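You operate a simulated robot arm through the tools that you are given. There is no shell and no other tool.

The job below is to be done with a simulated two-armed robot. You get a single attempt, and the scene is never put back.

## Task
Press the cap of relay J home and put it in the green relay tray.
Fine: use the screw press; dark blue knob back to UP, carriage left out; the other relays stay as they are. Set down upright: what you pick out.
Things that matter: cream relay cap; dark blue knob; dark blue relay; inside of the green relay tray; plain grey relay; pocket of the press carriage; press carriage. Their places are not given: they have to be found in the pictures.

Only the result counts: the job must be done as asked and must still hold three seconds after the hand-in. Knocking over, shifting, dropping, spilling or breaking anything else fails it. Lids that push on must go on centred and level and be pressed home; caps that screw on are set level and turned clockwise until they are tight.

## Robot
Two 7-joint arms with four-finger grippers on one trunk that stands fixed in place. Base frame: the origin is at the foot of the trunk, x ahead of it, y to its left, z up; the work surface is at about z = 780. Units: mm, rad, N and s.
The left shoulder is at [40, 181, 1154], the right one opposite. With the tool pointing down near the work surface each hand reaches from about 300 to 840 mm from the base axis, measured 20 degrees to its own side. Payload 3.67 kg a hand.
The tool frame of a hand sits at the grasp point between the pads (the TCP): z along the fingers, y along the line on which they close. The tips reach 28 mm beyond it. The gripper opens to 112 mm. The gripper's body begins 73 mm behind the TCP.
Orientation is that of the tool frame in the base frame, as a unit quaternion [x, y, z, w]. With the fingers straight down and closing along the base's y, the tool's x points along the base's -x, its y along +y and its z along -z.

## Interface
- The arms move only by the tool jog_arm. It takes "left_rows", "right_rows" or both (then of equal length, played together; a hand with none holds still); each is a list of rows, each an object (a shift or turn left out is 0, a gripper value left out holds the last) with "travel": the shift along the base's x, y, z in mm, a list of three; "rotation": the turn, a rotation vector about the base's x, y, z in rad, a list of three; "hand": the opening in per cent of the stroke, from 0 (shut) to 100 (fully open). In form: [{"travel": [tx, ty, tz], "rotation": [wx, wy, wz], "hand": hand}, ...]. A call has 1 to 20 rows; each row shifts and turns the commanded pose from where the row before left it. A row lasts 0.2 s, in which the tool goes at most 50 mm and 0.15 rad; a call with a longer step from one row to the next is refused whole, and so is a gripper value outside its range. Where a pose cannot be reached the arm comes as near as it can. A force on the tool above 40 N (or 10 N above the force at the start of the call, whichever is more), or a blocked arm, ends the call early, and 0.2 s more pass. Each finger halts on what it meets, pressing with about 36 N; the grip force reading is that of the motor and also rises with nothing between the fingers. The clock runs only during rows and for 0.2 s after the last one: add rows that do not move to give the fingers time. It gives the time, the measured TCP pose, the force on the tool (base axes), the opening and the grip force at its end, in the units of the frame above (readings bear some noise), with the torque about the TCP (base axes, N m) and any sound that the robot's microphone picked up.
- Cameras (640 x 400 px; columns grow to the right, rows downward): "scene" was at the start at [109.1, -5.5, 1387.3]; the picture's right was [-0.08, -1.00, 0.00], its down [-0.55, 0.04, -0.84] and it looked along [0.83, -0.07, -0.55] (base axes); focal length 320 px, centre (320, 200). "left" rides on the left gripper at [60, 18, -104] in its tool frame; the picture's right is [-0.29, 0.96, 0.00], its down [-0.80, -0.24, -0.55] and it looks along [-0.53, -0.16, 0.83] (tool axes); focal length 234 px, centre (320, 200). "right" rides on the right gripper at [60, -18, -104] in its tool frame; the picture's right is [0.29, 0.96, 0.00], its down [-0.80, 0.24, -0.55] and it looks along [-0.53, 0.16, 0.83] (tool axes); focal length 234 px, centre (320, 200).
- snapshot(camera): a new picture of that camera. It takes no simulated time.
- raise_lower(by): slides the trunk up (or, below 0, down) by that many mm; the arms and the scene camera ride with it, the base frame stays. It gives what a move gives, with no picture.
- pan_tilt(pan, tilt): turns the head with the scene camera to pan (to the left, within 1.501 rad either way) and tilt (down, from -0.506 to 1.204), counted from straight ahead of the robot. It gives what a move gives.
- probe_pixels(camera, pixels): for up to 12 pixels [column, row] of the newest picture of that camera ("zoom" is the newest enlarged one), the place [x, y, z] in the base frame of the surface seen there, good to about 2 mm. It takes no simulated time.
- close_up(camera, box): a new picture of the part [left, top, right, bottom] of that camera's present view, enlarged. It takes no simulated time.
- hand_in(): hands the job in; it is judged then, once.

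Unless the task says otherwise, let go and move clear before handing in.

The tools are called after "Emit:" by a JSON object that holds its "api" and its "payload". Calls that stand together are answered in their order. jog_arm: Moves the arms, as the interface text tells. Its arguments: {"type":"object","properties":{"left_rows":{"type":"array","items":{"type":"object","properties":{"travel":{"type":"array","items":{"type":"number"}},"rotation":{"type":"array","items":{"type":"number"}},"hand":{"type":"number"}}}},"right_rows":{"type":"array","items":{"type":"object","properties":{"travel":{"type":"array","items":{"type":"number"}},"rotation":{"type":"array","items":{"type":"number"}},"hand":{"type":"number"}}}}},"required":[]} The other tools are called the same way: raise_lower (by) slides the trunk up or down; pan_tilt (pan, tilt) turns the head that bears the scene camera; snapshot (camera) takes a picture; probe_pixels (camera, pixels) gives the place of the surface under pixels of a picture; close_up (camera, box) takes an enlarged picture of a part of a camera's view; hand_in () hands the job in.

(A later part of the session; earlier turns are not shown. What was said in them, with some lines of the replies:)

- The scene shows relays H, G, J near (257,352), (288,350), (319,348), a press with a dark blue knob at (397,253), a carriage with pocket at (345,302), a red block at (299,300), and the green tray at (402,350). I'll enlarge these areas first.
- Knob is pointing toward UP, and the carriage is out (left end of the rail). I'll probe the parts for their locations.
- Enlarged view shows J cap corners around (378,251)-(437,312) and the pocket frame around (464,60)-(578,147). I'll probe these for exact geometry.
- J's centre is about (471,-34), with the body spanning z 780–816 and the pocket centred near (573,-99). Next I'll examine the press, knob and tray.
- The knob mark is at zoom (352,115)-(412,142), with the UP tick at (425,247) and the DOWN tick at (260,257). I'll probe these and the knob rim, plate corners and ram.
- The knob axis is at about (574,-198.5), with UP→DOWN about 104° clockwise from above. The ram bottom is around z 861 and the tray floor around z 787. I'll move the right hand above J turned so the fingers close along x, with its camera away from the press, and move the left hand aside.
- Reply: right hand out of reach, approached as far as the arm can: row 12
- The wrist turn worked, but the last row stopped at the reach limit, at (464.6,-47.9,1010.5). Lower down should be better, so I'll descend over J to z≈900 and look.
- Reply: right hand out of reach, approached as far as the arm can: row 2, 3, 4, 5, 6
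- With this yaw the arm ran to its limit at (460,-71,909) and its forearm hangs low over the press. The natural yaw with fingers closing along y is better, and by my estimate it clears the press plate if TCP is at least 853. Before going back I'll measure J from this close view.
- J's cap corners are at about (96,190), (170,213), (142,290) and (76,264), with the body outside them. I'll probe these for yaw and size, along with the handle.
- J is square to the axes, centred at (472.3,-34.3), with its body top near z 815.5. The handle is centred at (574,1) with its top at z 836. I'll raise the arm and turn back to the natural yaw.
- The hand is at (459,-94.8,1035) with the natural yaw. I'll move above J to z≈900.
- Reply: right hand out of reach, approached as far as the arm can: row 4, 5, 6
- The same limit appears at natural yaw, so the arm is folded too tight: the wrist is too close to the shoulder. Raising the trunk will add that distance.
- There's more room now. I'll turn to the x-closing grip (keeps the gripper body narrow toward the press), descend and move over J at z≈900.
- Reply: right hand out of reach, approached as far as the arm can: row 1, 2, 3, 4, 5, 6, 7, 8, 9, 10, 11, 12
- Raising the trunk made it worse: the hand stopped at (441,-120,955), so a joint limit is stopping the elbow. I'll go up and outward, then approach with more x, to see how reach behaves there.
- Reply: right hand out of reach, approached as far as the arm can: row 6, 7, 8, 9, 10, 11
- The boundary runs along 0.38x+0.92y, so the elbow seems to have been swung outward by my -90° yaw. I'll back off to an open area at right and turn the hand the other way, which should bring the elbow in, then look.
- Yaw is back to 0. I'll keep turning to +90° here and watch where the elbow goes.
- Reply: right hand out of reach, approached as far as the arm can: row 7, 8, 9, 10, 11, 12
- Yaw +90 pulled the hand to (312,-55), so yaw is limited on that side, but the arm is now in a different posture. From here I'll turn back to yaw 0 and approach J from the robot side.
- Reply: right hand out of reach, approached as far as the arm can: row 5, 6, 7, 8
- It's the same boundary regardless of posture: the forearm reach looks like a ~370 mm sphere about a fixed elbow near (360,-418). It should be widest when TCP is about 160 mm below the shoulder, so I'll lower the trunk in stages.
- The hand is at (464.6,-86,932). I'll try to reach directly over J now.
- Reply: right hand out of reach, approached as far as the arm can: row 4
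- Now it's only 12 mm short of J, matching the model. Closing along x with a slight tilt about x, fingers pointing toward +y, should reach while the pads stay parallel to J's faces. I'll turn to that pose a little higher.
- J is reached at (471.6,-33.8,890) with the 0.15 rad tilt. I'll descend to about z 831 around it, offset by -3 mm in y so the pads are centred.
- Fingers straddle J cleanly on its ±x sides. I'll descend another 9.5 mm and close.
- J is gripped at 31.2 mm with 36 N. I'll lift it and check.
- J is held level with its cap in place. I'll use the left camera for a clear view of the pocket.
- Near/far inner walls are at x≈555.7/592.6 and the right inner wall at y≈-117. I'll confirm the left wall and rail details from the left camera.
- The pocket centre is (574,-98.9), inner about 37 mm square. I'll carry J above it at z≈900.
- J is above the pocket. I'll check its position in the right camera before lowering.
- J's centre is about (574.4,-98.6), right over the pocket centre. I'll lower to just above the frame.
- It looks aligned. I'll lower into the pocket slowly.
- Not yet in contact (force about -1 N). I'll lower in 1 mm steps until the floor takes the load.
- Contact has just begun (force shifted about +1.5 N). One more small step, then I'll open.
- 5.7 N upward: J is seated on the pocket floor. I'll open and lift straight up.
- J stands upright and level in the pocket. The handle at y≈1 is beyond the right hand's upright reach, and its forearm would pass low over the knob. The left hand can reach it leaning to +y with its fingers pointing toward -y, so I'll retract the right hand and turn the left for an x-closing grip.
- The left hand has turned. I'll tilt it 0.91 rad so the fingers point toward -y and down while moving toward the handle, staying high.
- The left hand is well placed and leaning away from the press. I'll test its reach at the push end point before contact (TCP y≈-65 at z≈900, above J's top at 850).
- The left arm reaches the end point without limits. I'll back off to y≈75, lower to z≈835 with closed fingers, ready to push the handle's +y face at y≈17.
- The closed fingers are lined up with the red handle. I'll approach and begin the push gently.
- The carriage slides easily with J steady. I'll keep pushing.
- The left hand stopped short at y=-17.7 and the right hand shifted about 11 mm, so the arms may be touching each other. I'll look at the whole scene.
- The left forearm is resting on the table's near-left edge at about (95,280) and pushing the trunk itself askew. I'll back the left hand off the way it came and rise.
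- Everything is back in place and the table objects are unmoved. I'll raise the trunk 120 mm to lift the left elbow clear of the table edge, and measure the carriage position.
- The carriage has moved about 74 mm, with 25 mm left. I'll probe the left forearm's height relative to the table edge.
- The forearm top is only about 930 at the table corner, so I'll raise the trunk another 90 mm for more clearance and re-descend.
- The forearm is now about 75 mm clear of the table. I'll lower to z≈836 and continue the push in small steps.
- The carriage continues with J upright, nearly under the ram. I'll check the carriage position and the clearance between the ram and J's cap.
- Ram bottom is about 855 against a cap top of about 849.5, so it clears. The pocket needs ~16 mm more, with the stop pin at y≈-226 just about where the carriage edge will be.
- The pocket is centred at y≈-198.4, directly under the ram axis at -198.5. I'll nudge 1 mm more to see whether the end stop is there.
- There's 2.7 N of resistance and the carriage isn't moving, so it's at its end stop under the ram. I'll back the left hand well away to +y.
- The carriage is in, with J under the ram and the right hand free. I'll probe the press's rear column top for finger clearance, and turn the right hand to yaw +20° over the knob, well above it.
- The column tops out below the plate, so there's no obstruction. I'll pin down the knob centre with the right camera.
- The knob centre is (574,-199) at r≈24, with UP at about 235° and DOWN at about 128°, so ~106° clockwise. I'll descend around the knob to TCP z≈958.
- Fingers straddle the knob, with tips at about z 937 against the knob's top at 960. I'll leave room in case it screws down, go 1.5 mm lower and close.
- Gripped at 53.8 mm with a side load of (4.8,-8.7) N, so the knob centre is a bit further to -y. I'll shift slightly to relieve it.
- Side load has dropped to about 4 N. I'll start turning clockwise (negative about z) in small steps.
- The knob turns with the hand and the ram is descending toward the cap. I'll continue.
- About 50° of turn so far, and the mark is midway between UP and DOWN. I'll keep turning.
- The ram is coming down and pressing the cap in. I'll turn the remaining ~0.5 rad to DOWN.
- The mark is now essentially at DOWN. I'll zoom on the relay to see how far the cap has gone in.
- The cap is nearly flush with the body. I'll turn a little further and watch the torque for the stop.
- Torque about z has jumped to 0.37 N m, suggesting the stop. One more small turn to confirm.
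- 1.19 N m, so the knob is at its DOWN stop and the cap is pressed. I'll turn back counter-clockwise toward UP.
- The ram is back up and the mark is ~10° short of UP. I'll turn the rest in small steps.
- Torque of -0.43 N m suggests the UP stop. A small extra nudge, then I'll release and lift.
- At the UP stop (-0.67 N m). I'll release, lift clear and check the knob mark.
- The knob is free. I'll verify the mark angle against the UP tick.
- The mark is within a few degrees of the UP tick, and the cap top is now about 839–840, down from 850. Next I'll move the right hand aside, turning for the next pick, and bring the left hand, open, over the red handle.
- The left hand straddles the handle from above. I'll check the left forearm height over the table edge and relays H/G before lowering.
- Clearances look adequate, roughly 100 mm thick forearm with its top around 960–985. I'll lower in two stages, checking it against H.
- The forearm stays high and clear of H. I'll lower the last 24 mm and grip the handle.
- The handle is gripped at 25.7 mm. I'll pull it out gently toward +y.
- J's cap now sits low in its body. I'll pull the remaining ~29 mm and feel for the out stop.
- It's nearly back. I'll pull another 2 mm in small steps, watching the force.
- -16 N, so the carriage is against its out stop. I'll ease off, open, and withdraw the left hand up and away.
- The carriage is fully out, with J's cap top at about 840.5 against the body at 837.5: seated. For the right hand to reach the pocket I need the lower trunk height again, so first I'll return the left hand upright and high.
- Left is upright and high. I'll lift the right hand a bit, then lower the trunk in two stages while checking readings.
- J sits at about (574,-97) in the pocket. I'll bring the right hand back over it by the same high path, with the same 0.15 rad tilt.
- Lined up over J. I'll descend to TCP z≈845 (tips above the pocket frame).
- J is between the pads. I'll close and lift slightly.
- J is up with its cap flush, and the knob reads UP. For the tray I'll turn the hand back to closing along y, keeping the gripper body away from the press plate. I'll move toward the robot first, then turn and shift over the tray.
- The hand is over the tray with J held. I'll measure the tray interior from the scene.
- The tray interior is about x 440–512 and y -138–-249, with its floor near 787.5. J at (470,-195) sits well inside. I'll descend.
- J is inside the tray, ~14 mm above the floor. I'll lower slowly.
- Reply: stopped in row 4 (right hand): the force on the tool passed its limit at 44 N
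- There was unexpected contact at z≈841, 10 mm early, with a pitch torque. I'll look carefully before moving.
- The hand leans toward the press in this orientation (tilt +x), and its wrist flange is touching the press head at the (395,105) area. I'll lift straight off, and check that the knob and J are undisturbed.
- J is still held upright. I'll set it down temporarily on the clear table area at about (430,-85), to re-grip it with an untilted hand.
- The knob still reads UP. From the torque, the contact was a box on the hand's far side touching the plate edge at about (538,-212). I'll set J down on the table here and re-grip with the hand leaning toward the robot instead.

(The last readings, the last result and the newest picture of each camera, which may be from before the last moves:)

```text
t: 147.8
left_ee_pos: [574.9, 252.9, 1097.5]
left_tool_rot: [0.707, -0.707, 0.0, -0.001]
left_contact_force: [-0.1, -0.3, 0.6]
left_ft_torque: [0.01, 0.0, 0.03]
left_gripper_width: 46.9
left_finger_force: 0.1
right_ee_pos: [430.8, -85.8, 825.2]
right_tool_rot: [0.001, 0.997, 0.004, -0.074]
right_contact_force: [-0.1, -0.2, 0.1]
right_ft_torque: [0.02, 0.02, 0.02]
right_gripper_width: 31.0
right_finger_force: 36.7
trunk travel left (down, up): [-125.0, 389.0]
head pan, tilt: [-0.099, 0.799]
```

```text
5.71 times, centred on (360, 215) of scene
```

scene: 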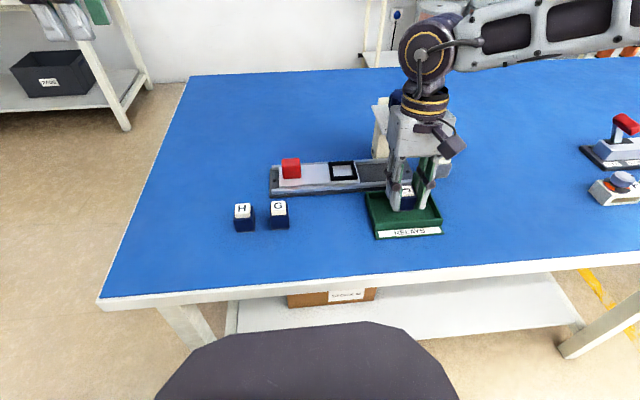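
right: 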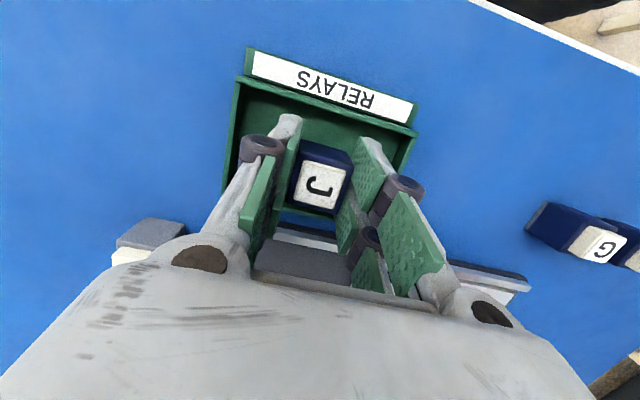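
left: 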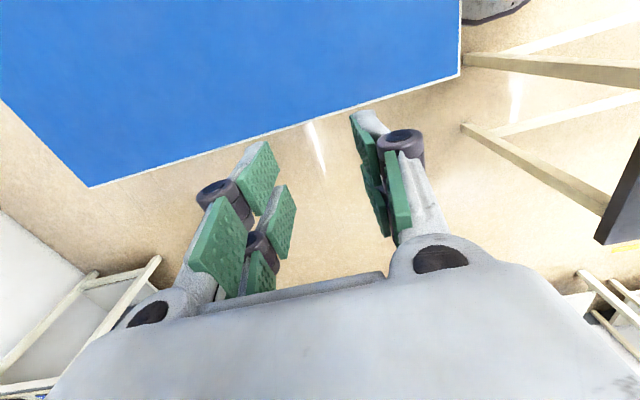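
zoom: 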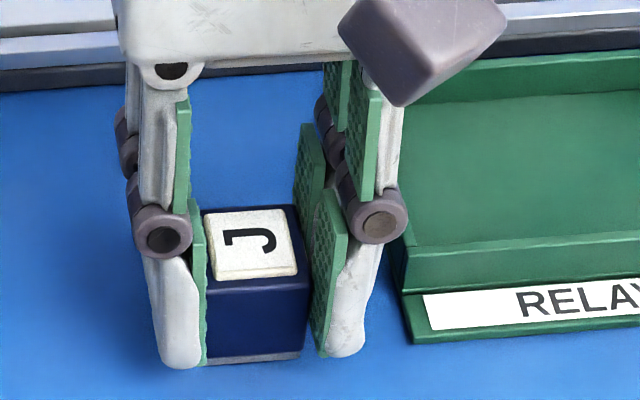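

Emit:
{"api": "jog_arm", "payload": {"right_rows": [{"travel": [0, 0, -1]}, {"travel": [0, 0, -1]}, {"travel": [0, 0, -0.5]}, {"travel": [0, 0, 0]}]}}

```text
t: 148.8
left_ee_pos: [574.2, 253.3, 1098.8]
left_tool_rot: [-0.707, 0.707, 0.0, 0.0]
left_contact_force: [-0.3, -0.1, -0.3]
left_ft_torque: [0.0, 0.01, 0.0]
left_gripper_width: 47.0
left_finger_force: 0.0
right_ee_pos: [430.4, -86.4, 823.1]
right_tool_rot: [0.001, 0.997, 0.004, -0.073]
right_contact_force: [1.6, -1.7, 8.4]
right_ft_torque: [-0.21, -0.04, -0.01]
right_gripper_width: 31.2
right_finger_force: 36.0
trunk travel left (down, up): [-125.0, 389.0]
head pan, tilt: [-0.099, 0.799]
```

J is on the table (8.4 N). I'll open, lift, and re-tilt the hand to lean toward the robot (-0.3 rad about y).

Emit:
{"api": "jog_arm", "payload": {"right_rows": [{"travel": [0, 0, 0.5], "hand": 40}, {"hand": 40}, {"hand": 40}, {"travel": [0, 0, 10]}, {"travel": [0, 0, 20]}, {"travel": [0, 0, 25]}, {"travel": [0, 0, 20]}, {"rotation": [0, -0.1, 0]}, {"rotation": [0, -0.1, 0]}, {"rotation": [0, -0.1, 0]}, {"travel": [0, 0, 0]}, {"travel": [0, 0, 0]}]}}

Emit:
{"api": "snapshot", "payload": {"camera": "right"}}

Emit:
{"api": "close_up", "payload": {"camera": "scene", "box": [250, 120, 460, 260]}}

```text
t: 151.4
left_ee_pos: [574.1, 252.3, 1098.1]
left_tool_rot: [-0.707, 0.708, -0.001, -0.001]
left_contact_force: [0.4, 0.1, 0.2]
left_ft_torque: [-0.02, -0.05, 0.01]
left_gripper_width: 46.9
left_finger_force: 0.0
right_ee_pos: [428.7, -87.3, 896.9]
right_tool_rot: [0.001, 0.997, 0.003, 0.076]
right_contact_force: [-0.5, 0.6, -0.2]
right_ft_torque: [-0.02, -0.01, -0.01]
right_gripper_width: 44.8
right_finger_force: 0.1
trunk travel left (down, up): [-125.0, 389.0]
head pan, tilt: [-0.099, 0.799]
```

```text
taken
```

right: 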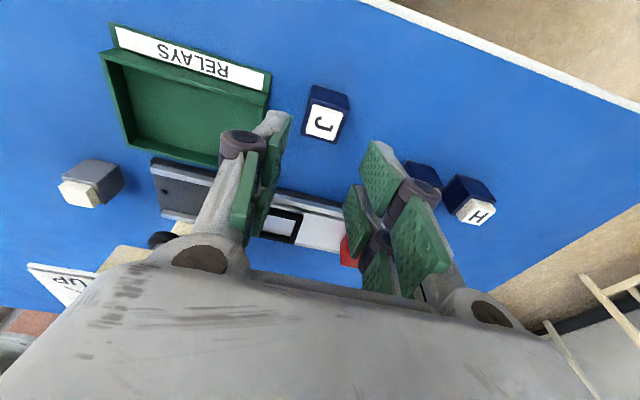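

```text
2.86 times, centred on (355, 190) of scene
```

zoom: 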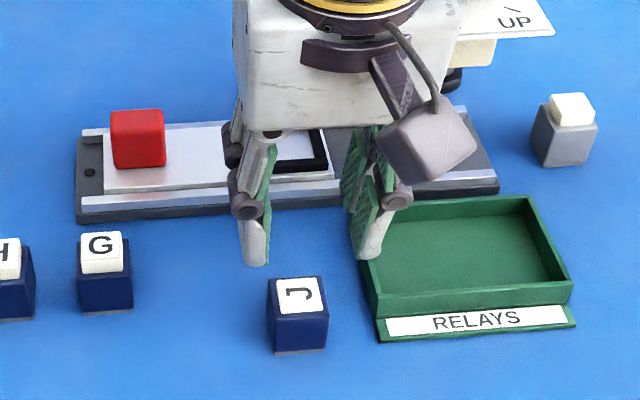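

J stands upright on the table. I'll locate it precisely for the re-grip.

Emit:
{"api": "close_up", "payload": {"camera": "scene", "box": [330, 200, 380, 250]}}

Emit:
{"api": "probe_pixels", "payload": {"camera": "scene", "pixels": [[353, 219], [359, 222], [348, 226], [362, 235], [350, 236], [363, 224], [359, 218], [349, 219]]}}

```text
8.00 times, centred on (355, 225) of scene
```

zoom: 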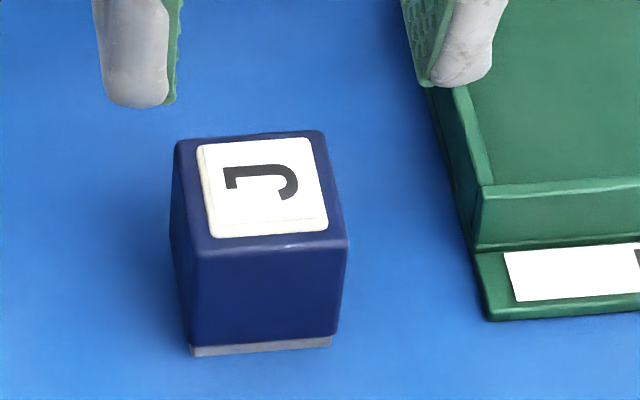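

```text
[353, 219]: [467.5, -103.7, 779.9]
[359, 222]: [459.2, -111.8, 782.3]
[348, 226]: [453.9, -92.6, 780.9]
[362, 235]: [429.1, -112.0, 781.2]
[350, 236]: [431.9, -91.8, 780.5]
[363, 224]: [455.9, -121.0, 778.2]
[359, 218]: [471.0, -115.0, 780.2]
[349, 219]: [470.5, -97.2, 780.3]
```

Emit:
{"api": "probe_pixels", "payload": {"camera": "zoom", "pixels": [[205, 148], [310, 140], [325, 225], [215, 232], [180, 145], [322, 135], [340, 240], [195, 245], [200, 300], [330, 295], [260, 190], [260, 300]]}}

```text
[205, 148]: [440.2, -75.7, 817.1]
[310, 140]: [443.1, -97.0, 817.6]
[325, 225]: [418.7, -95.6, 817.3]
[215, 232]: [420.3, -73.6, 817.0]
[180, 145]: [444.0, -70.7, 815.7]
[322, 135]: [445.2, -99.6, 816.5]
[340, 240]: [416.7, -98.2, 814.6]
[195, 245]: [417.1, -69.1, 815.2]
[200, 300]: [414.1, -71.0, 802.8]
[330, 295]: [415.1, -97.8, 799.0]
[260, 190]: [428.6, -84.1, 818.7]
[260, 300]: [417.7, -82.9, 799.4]
```

J is centred at (430,-84.7) with no yaw. I'll descend on it with the new lean.

Emit:
{"api": "jog_arm", "payload": {"right_rows": [{"travel": [-1, 2.4, -15]}, {"travel": [0, 0, -20]}, {"travel": [0, 0, -20]}, {"travel": [0, 0, -12]}, {"travel": [0, 0, -6]}, {"travel": [0, 0, 0]}]}}

Emit:
{"api": "close_up", "payload": {"camera": "scene", "box": [310, 180, 410, 250]}}

Emit:
{"api": "close_up", "payload": {"camera": "right", "box": [200, 40, 460, 300]}}

```text
t: 152.8
left_ee_pos: [574.6, 253.7, 1098.2]
left_tool_rot: [-0.707, 0.707, 0.0, 0.0]
left_contact_force: [0.7, 1.0, 0.0]
left_ft_torque: [-0.01, -0.03, -0.02]
left_gripper_width: 47.0
left_finger_force: 0.1
right_ee_pos: [429.0, -83.2, 823.3]
right_tool_rot: [0.001, 0.997, 0.004, 0.076]
right_contact_force: [-0.7, -0.3, -1.3]
right_ft_torque: [0.03, -0.01, 0.01]
right_gripper_width: 45.0
right_finger_force: 0.1
trunk travel left (down, up): [-125.0, 389.0]
head pan, tilt: [-0.099, 0.799]
```

```text
5.71 times, centred on (360, 215) of scene
```

zoom: 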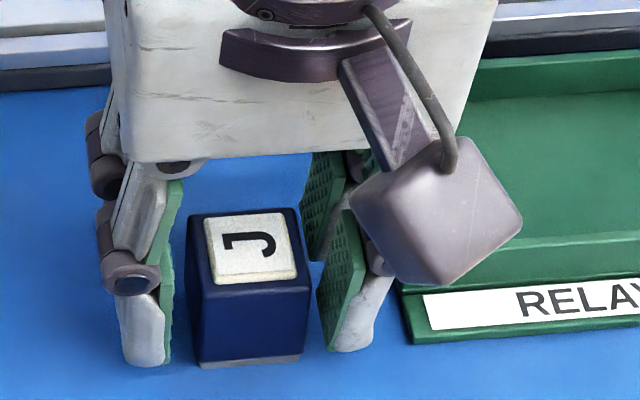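

```text
1.54 times, centred on (330, 170) of right
```

zoom: 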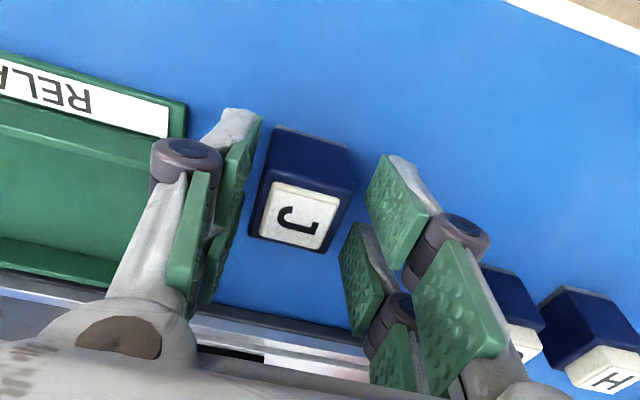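

J is between the pads. I'll close and lift.

Emit:
{"api": "jog_arm", "payload": {"right_rows": [{"hand": 20}, {"hand": 20}, {"hand": 20}, {"hand": 20}, {"travel": [0, 0, 8]}, {"travel": [0, 0, 15]}, {"travel": [0, 0, 20]}, {"travel": [0, 0, 20]}, {"travel": [0, 0, 17]}, {"travel": [0, 0, 0]}]}}

Emit:
{"api": "close_up", "payload": {"camera": "scene", "box": [250, 120, 460, 260]}}

```text
t: 155.0
left_ee_pos: [576.2, 252.7, 1097.1]
left_tool_rot: [0.707, -0.707, 0.0, 0.0]
left_contact_force: [-0.3, -0.7, -1.2]
left_ft_torque: [-0.02, 0.0, 0.02]
left_gripper_width: 46.7
left_finger_force: 0.0
right_ee_pos: [429.5, -84.2, 904.4]
right_tool_rot: [0.0, 0.997, 0.005, 0.075]
right_contact_force: [0.1, 0.3, -1.2]
right_ft_torque: [0.0, -0.01, 0.04]
right_gripper_width: 31.2
right_finger_force: 36.0
trunk travel left (down, up): [-125.0, 389.0]
head pan, tilt: [-0.099, 0.799]
```

```text
2.86 times, centred on (355, 190) of scene
```

zoom: 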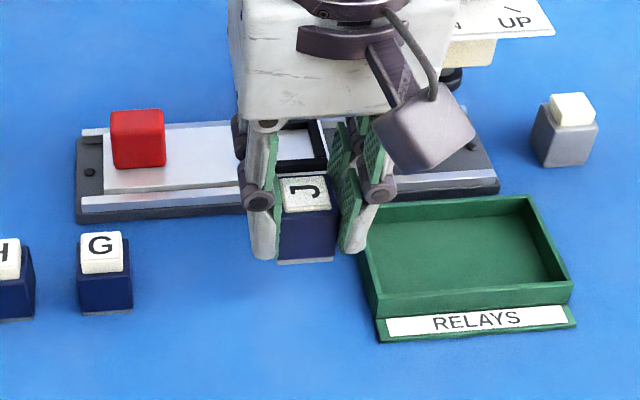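

J is gripped and lifted. I'll carry it over the tray centre.

Emit:
{"api": "jog_arm", "payload": {"right_rows": [{"travel": [5, -16, 2]}, {"travel": [5, -16, 2]}, {"travel": [5, -16, 0]}, {"travel": [5, -16, 0]}, {"travel": [5, -16, 0]}, {"travel": [5, -16, 0]}, {"travel": [5, -14, 0]}, {"travel": [0, 0, -20]}, {"travel": [0, 0, -20]}, {"travel": [0, 0, -15]}, {"travel": [0, 0, -8]}, {"travel": [0, 0, 0]}]}}

Emit:
{"api": "close_up", "payload": {"camera": "scene", "box": [330, 80, 470, 245]}}

Emit:
{"api": "close_up", "payload": {"camera": "right", "box": [200, 40, 460, 300]}}

```text
t: 157.6
left_ee_pos: [574.3, 252.5, 1098.4]
left_tool_rot: [0.707, -0.707, 0.001, 0.0]
left_contact_force: [-0.3, -0.1, 0.0]
left_ft_torque: [-0.02, -0.01, -0.02]
left_gripper_width: 47.0
left_finger_force: 0.1
right_ee_pos: [464.1, -193.7, 843.6]
right_tool_rot: [0.001, 0.997, 0.004, 0.076]
right_contact_force: [0.4, 0.4, 0.0]
right_ft_torque: [0.0, 0.0, 0.0]
right_gripper_width: 31.4
right_finger_force: 35.7
trunk travel left (down, up): [-125.0, 389.0]
head pan, tilt: [-0.099, 0.799]
```

```text
2.42 times, centred on (400, 162) of scene
```

zoom: 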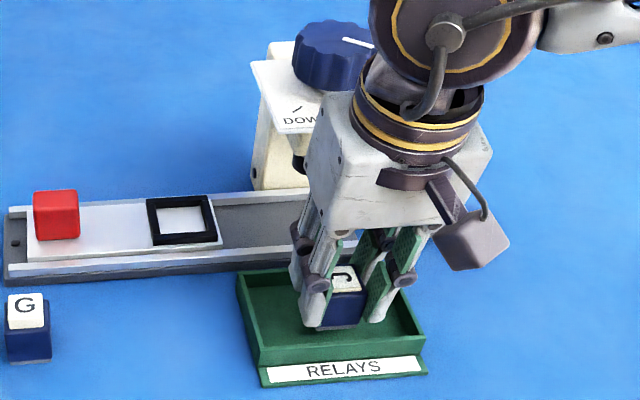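

```text
1.54 times, centred on (330, 170) of right
```

zoom: 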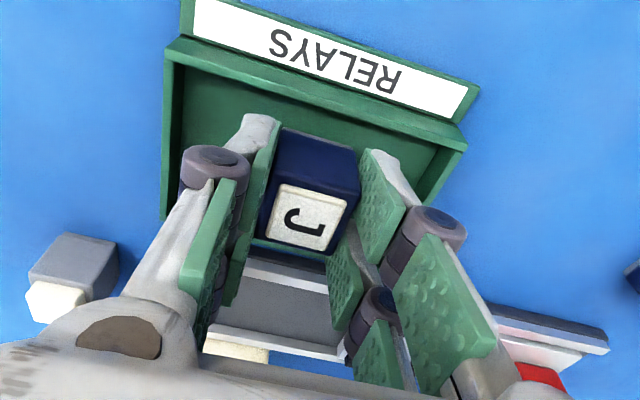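

J is inside the tray and the hand is now clear of the press. I'll lower slowly.

Emit:
{"api": "jog_arm", "payload": {"right_rows": [{"travel": [1, 0, -3]}, {"travel": [0, 0, -3]}, {"travel": [0, 0, -2.5]}, {"travel": [0, 0, -1.5]}, {"travel": [0, 0, 0]}]}}

```text
t: 158.8
left_ee_pos: [575.4, 252.7, 1098.4]
left_tool_rot: [-0.707, 0.707, 0.0, 0.0]
left_contact_force: [-0.1, 0.0, -0.4]
left_ft_torque: [0.02, 0.02, 0.04]
left_gripper_width: 47.0
left_finger_force: 0.1
right_ee_pos: [465.3, -193.3, 834.8]
right_tool_rot: [0.0, 0.997, 0.004, 0.076]
right_contact_force: [-0.4, -0.1, 0.0]
right_ft_torque: [0.0, -0.01, 0.0]
right_gripper_width: 31.3
right_finger_force: 35.9
trunk travel left (down, up): [-125.0, 389.0]
head pan, tilt: [-0.099, 0.799]
```

Emit:
{"api": "jog_arm", "payload": {"right_rows": [{"travel": [0, 0, -1.5]}, {"travel": [0, 0, -1]}, {"travel": [0, 0, -1]}, {"travel": [0, 0, 0]}]}}

Emit:
{"api": "close_up", "payload": {"camera": "scene", "box": [360, 170, 450, 245]}}

```text
t: 159.8
left_ee_pos: [575.5, 252.6, 1098.3]
left_tool_rot: [0.707, -0.707, 0.0, 0.0]
left_contact_force: [-0.2, 0.4, 0.2]
left_ft_torque: [0.0, 0.06, 0.0]
left_gripper_width: 47.0
left_finger_force: 0.0
right_ee_pos: [465.9, -194.8, 831.7]
right_tool_rot: [0.0, 0.997, 0.004, 0.076]
right_contact_force: [-0.6, 0.3, -0.1]
right_ft_torque: [0.0, -0.03, -0.01]
right_gripper_width: 31.3
right_finger_force: 35.6
trunk travel left (down, up): [-125.0, 389.0]
head pan, tilt: [-0.099, 0.799]
```

```text
5.33 times, centred on (405, 208) of scene
```

zoom: 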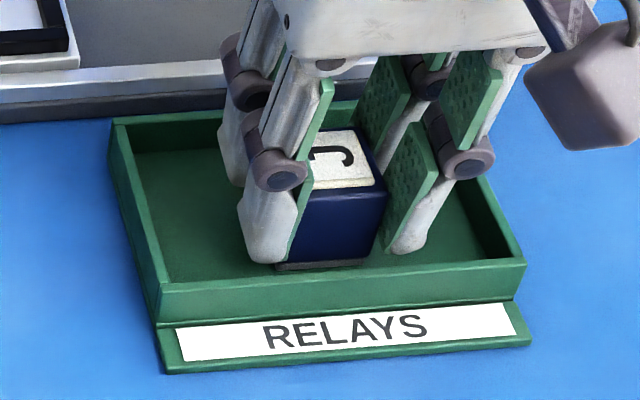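

Emit:
{"api": "jog_arm", "payload": {"right_rows": [{"travel": [0, 0, -1]}, {"travel": [0, 0, -0.7]}, {"travel": [0, 0, 0]}]}}

```text
t: 160.6
left_ee_pos: [574.7, 252.3, 1098.6]
left_tool_rot: [0.707, -0.707, -0.001, 0.0]
left_contact_force: [0.0, 0.3, -0.1]
left_ft_torque: [0.0, 0.0, -0.01]
left_gripper_width: 46.8
left_finger_force: 0.0
right_ee_pos: [465.7, -193.7, 831.4]
right_tool_rot: [0.001, 0.997, 0.004, 0.077]
right_contact_force: [1.2, 0.3, 2.7]
right_ft_torque: [-0.09, -0.02, 0.02]
right_gripper_width: 31.1
right_finger_force: 35.8
trunk travel left (down, up): [-125.0, 389.0]
head pan, tilt: [-0.099, 0.799]
```

The floor contact has started (2.7 N). A tiny further step, then I'll open and lift out.

Emit:
{"api": "jog_arm", "payload": {"right_rows": [{"travel": [0, 0, -0.4]}, {"travel": [0, 0, 0]}, {"hand": 42}, {"hand": 42}, {"hand": 42}, {"travel": [0, 0, 8]}, {"travel": [0, 0, 15]}, {"travel": [0, 0, 20]}, {"travel": [0, 0, 20]}, {"travel": [-5, 0, 20]}, {"travel": [-5, -5, 20]}, {"travel": [-5, -10, 20]}, {"travel": [0, 0, 0]}]}}

Emit:
{"api": "snapshot", "payload": {"camera": "scene"}}

Emit:
{"api": "close_up", "payload": {"camera": "scene", "box": [355, 175, 455, 245]}}

```text
t: 163.4
left_ee_pos: [574.2, 252.7, 1098.1]
left_tool_rot: [-0.707, 0.707, 0.0, 0.0]
left_contact_force: [0.5, 0.0, 0.1]
left_ft_torque: [-0.03, 0.02, 0.0]
left_gripper_width: 46.7
left_finger_force: 0.0
right_ee_pos: [450.9, -209.4, 952.5]
right_tool_rot: [0.0, 0.997, 0.005, 0.076]
right_contact_force: [-0.1, 0.5, 0.3]
right_ft_torque: [0.02, 0.0, 0.0]
right_gripper_width: 46.7
right_finger_force: 0.0
trunk travel left (down, up): [-125.0, 389.0]
head pan, tilt: [-0.099, 0.799]
```

```text
taken
```

scene: 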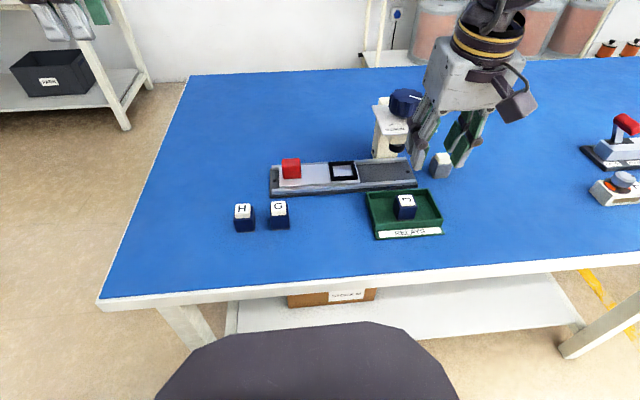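

```text
5.71 times, centred on (405, 210) of scene
```

zoom: 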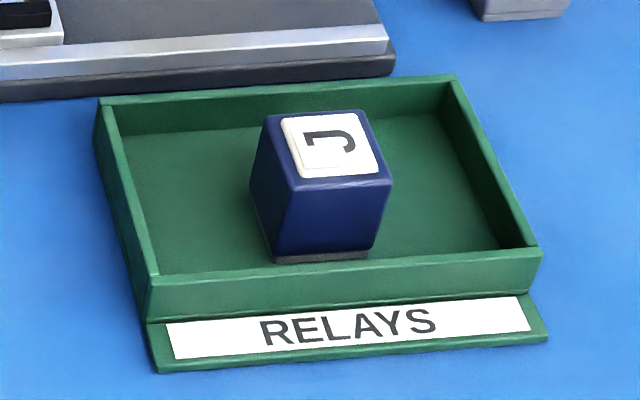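

J stands upright in the tray with its cap flush. I'll move the right hand further clear and check the knob, carriage and other relays.

Emit:
{"api": "jog_arm", "payload": {"right_rows": [{"travel": [0, -15, 25]}, {"travel": [0, -15, 25]}, {"travel": [0, -15, 25]}, {"travel": [0, -15, 20]}, {"travel": [0, -15, 10]}, {"travel": [0, -15, 0]}, {"travel": [0, 0, 0]}]}}

Emit:
{"api": "snapshot", "payload": {"camera": "scene"}}

Emit:
{"api": "close_up", "payload": {"camera": "scene", "box": [225, 75, 465, 245]}}

Emit:
{"api": "close_up", "payload": {"camera": "scene", "box": [365, 80, 445, 140]}}

```text
t: 165.0
left_ee_pos: [574.7, 252.0, 1098.2]
left_tool_rot: [-0.707, 0.707, 0.0, 0.0]
left_contact_force: [-0.2, 0.4, -0.8]
left_ft_torque: [0.01, 0.01, 0.0]
left_gripper_width: 47.1
left_finger_force: 0.1
right_ee_pos: [449.8, -299.0, 1057.4]
right_tool_rot: [0.001, 0.997, 0.004, 0.076]
right_contact_force: [0.3, 0.5, 0.7]
right_ft_torque: [-0.02, 0.0, -0.02]
right_gripper_width: 47.2
right_finger_force: 0.1
trunk travel left (down, up): [-125.0, 389.0]
head pan, tilt: [-0.099, 0.799]
```

```text
taken
```

scene: 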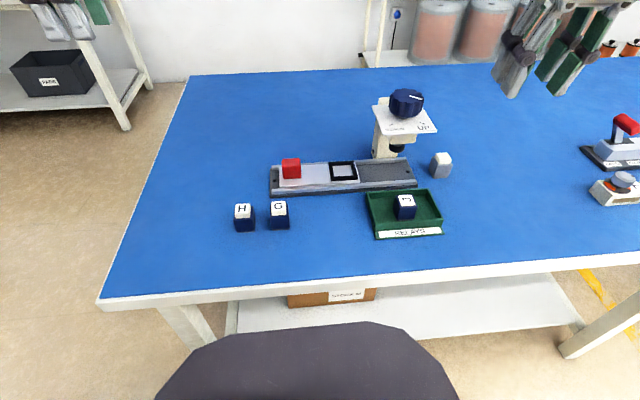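

```text
2.35 times, centred on (345, 160) of scene
```

zoom: 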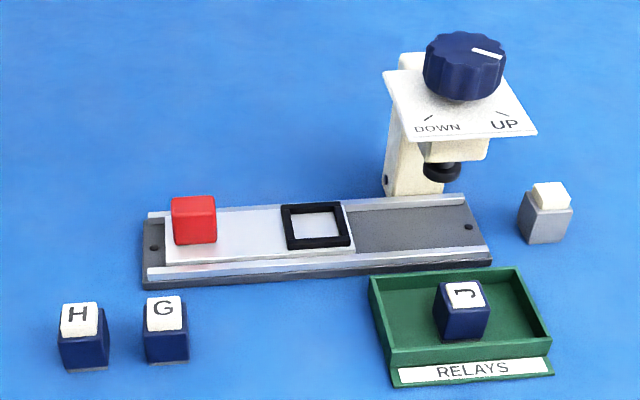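

```text
6.67 times, centred on (405, 110) of scene
```

zoom: 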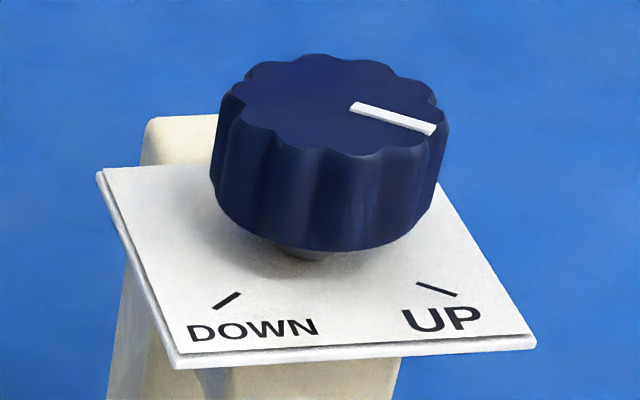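

Everything looks right: knob at UP, carriage out, J in the tray. I'll do a last numeric check of knob angle, carriage position and J's cap height.

Emit:
{"api": "probe_pixels", "payload": {"camera": "zoom", "pixels": [[356, 108], [430, 130], [420, 284], [453, 296]]}}

Emit:
{"api": "close_up", "payload": {"camera": "scene", "box": [265, 140, 445, 230]}}

Emit:
{"api": "probe_pixels", "payload": {"camera": "zoom", "pixels": [[50, 140], [320, 140], [480, 210], [505, 210], [505, 230], [472, 215], [512, 260], [335, 150], [18, 147], [90, 70], [60, 75], [480, 260]]}}

```text
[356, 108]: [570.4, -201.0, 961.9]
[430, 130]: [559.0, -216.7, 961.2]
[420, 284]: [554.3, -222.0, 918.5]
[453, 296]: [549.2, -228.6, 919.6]
```

```text
3.56 times, centred on (355, 185) of scene
```

zoom: 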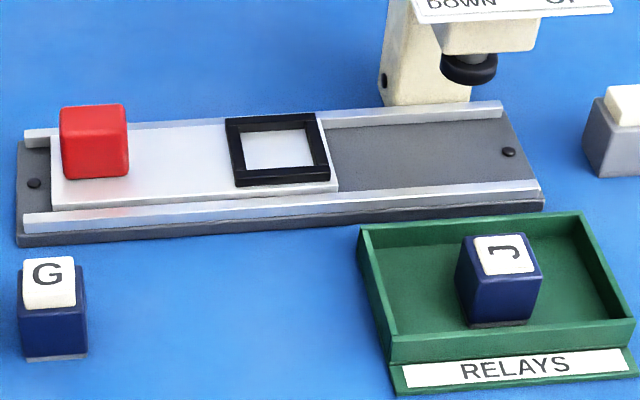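

```text
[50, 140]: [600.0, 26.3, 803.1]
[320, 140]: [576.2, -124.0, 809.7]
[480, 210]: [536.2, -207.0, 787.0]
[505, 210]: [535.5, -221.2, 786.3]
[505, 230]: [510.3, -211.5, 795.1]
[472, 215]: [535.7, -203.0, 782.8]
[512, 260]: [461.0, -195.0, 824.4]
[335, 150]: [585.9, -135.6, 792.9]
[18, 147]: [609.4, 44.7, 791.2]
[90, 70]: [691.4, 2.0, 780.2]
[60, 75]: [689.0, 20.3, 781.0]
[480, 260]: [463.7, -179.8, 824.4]
```

The mark direction (-11.4,-15.7) matches the UP tick. The carriage is back at its original out position (edge y≈26), J stands upright in the tray with its cap top at 824.4, and H, G and the grey relay are unmoved. Both hands are clear, so I'm handing in.

Emit:
{"api": "hand_in", "payload": {}}

```text
The job is handed in.
```

Relay J's cap is pressed home with the screw press, and J stands upright in the green relay tray. I handed the job in with both hands clear.

- **Cap:** I turned the knob to its DOWN stop with J under the ram. The cap went from about 12 mm above the body to about 2 mm.
- **Press:** the knob is back at UP and lines up with its mark. The carriage is out, where it started.
- **Other relays:** H, G and the plain grey relay look unmoved in the last pictures.

Three things happened along the way:

- **Table edge:** the left forearm leaned on the table's edge during the first push. I backed it off, and nothing on the table had shifted.
- **Press plate:** a part of the right hand, or possibly its wrist, touched the press, most likely the plate edge, on the first try at the tray, and the move stopped at 44 N. The knob was still at UP afterwards.
- **Re-grip:** because of that contact I set J down upright on the bare table for a moment, then gripped it again and put it in the tray.
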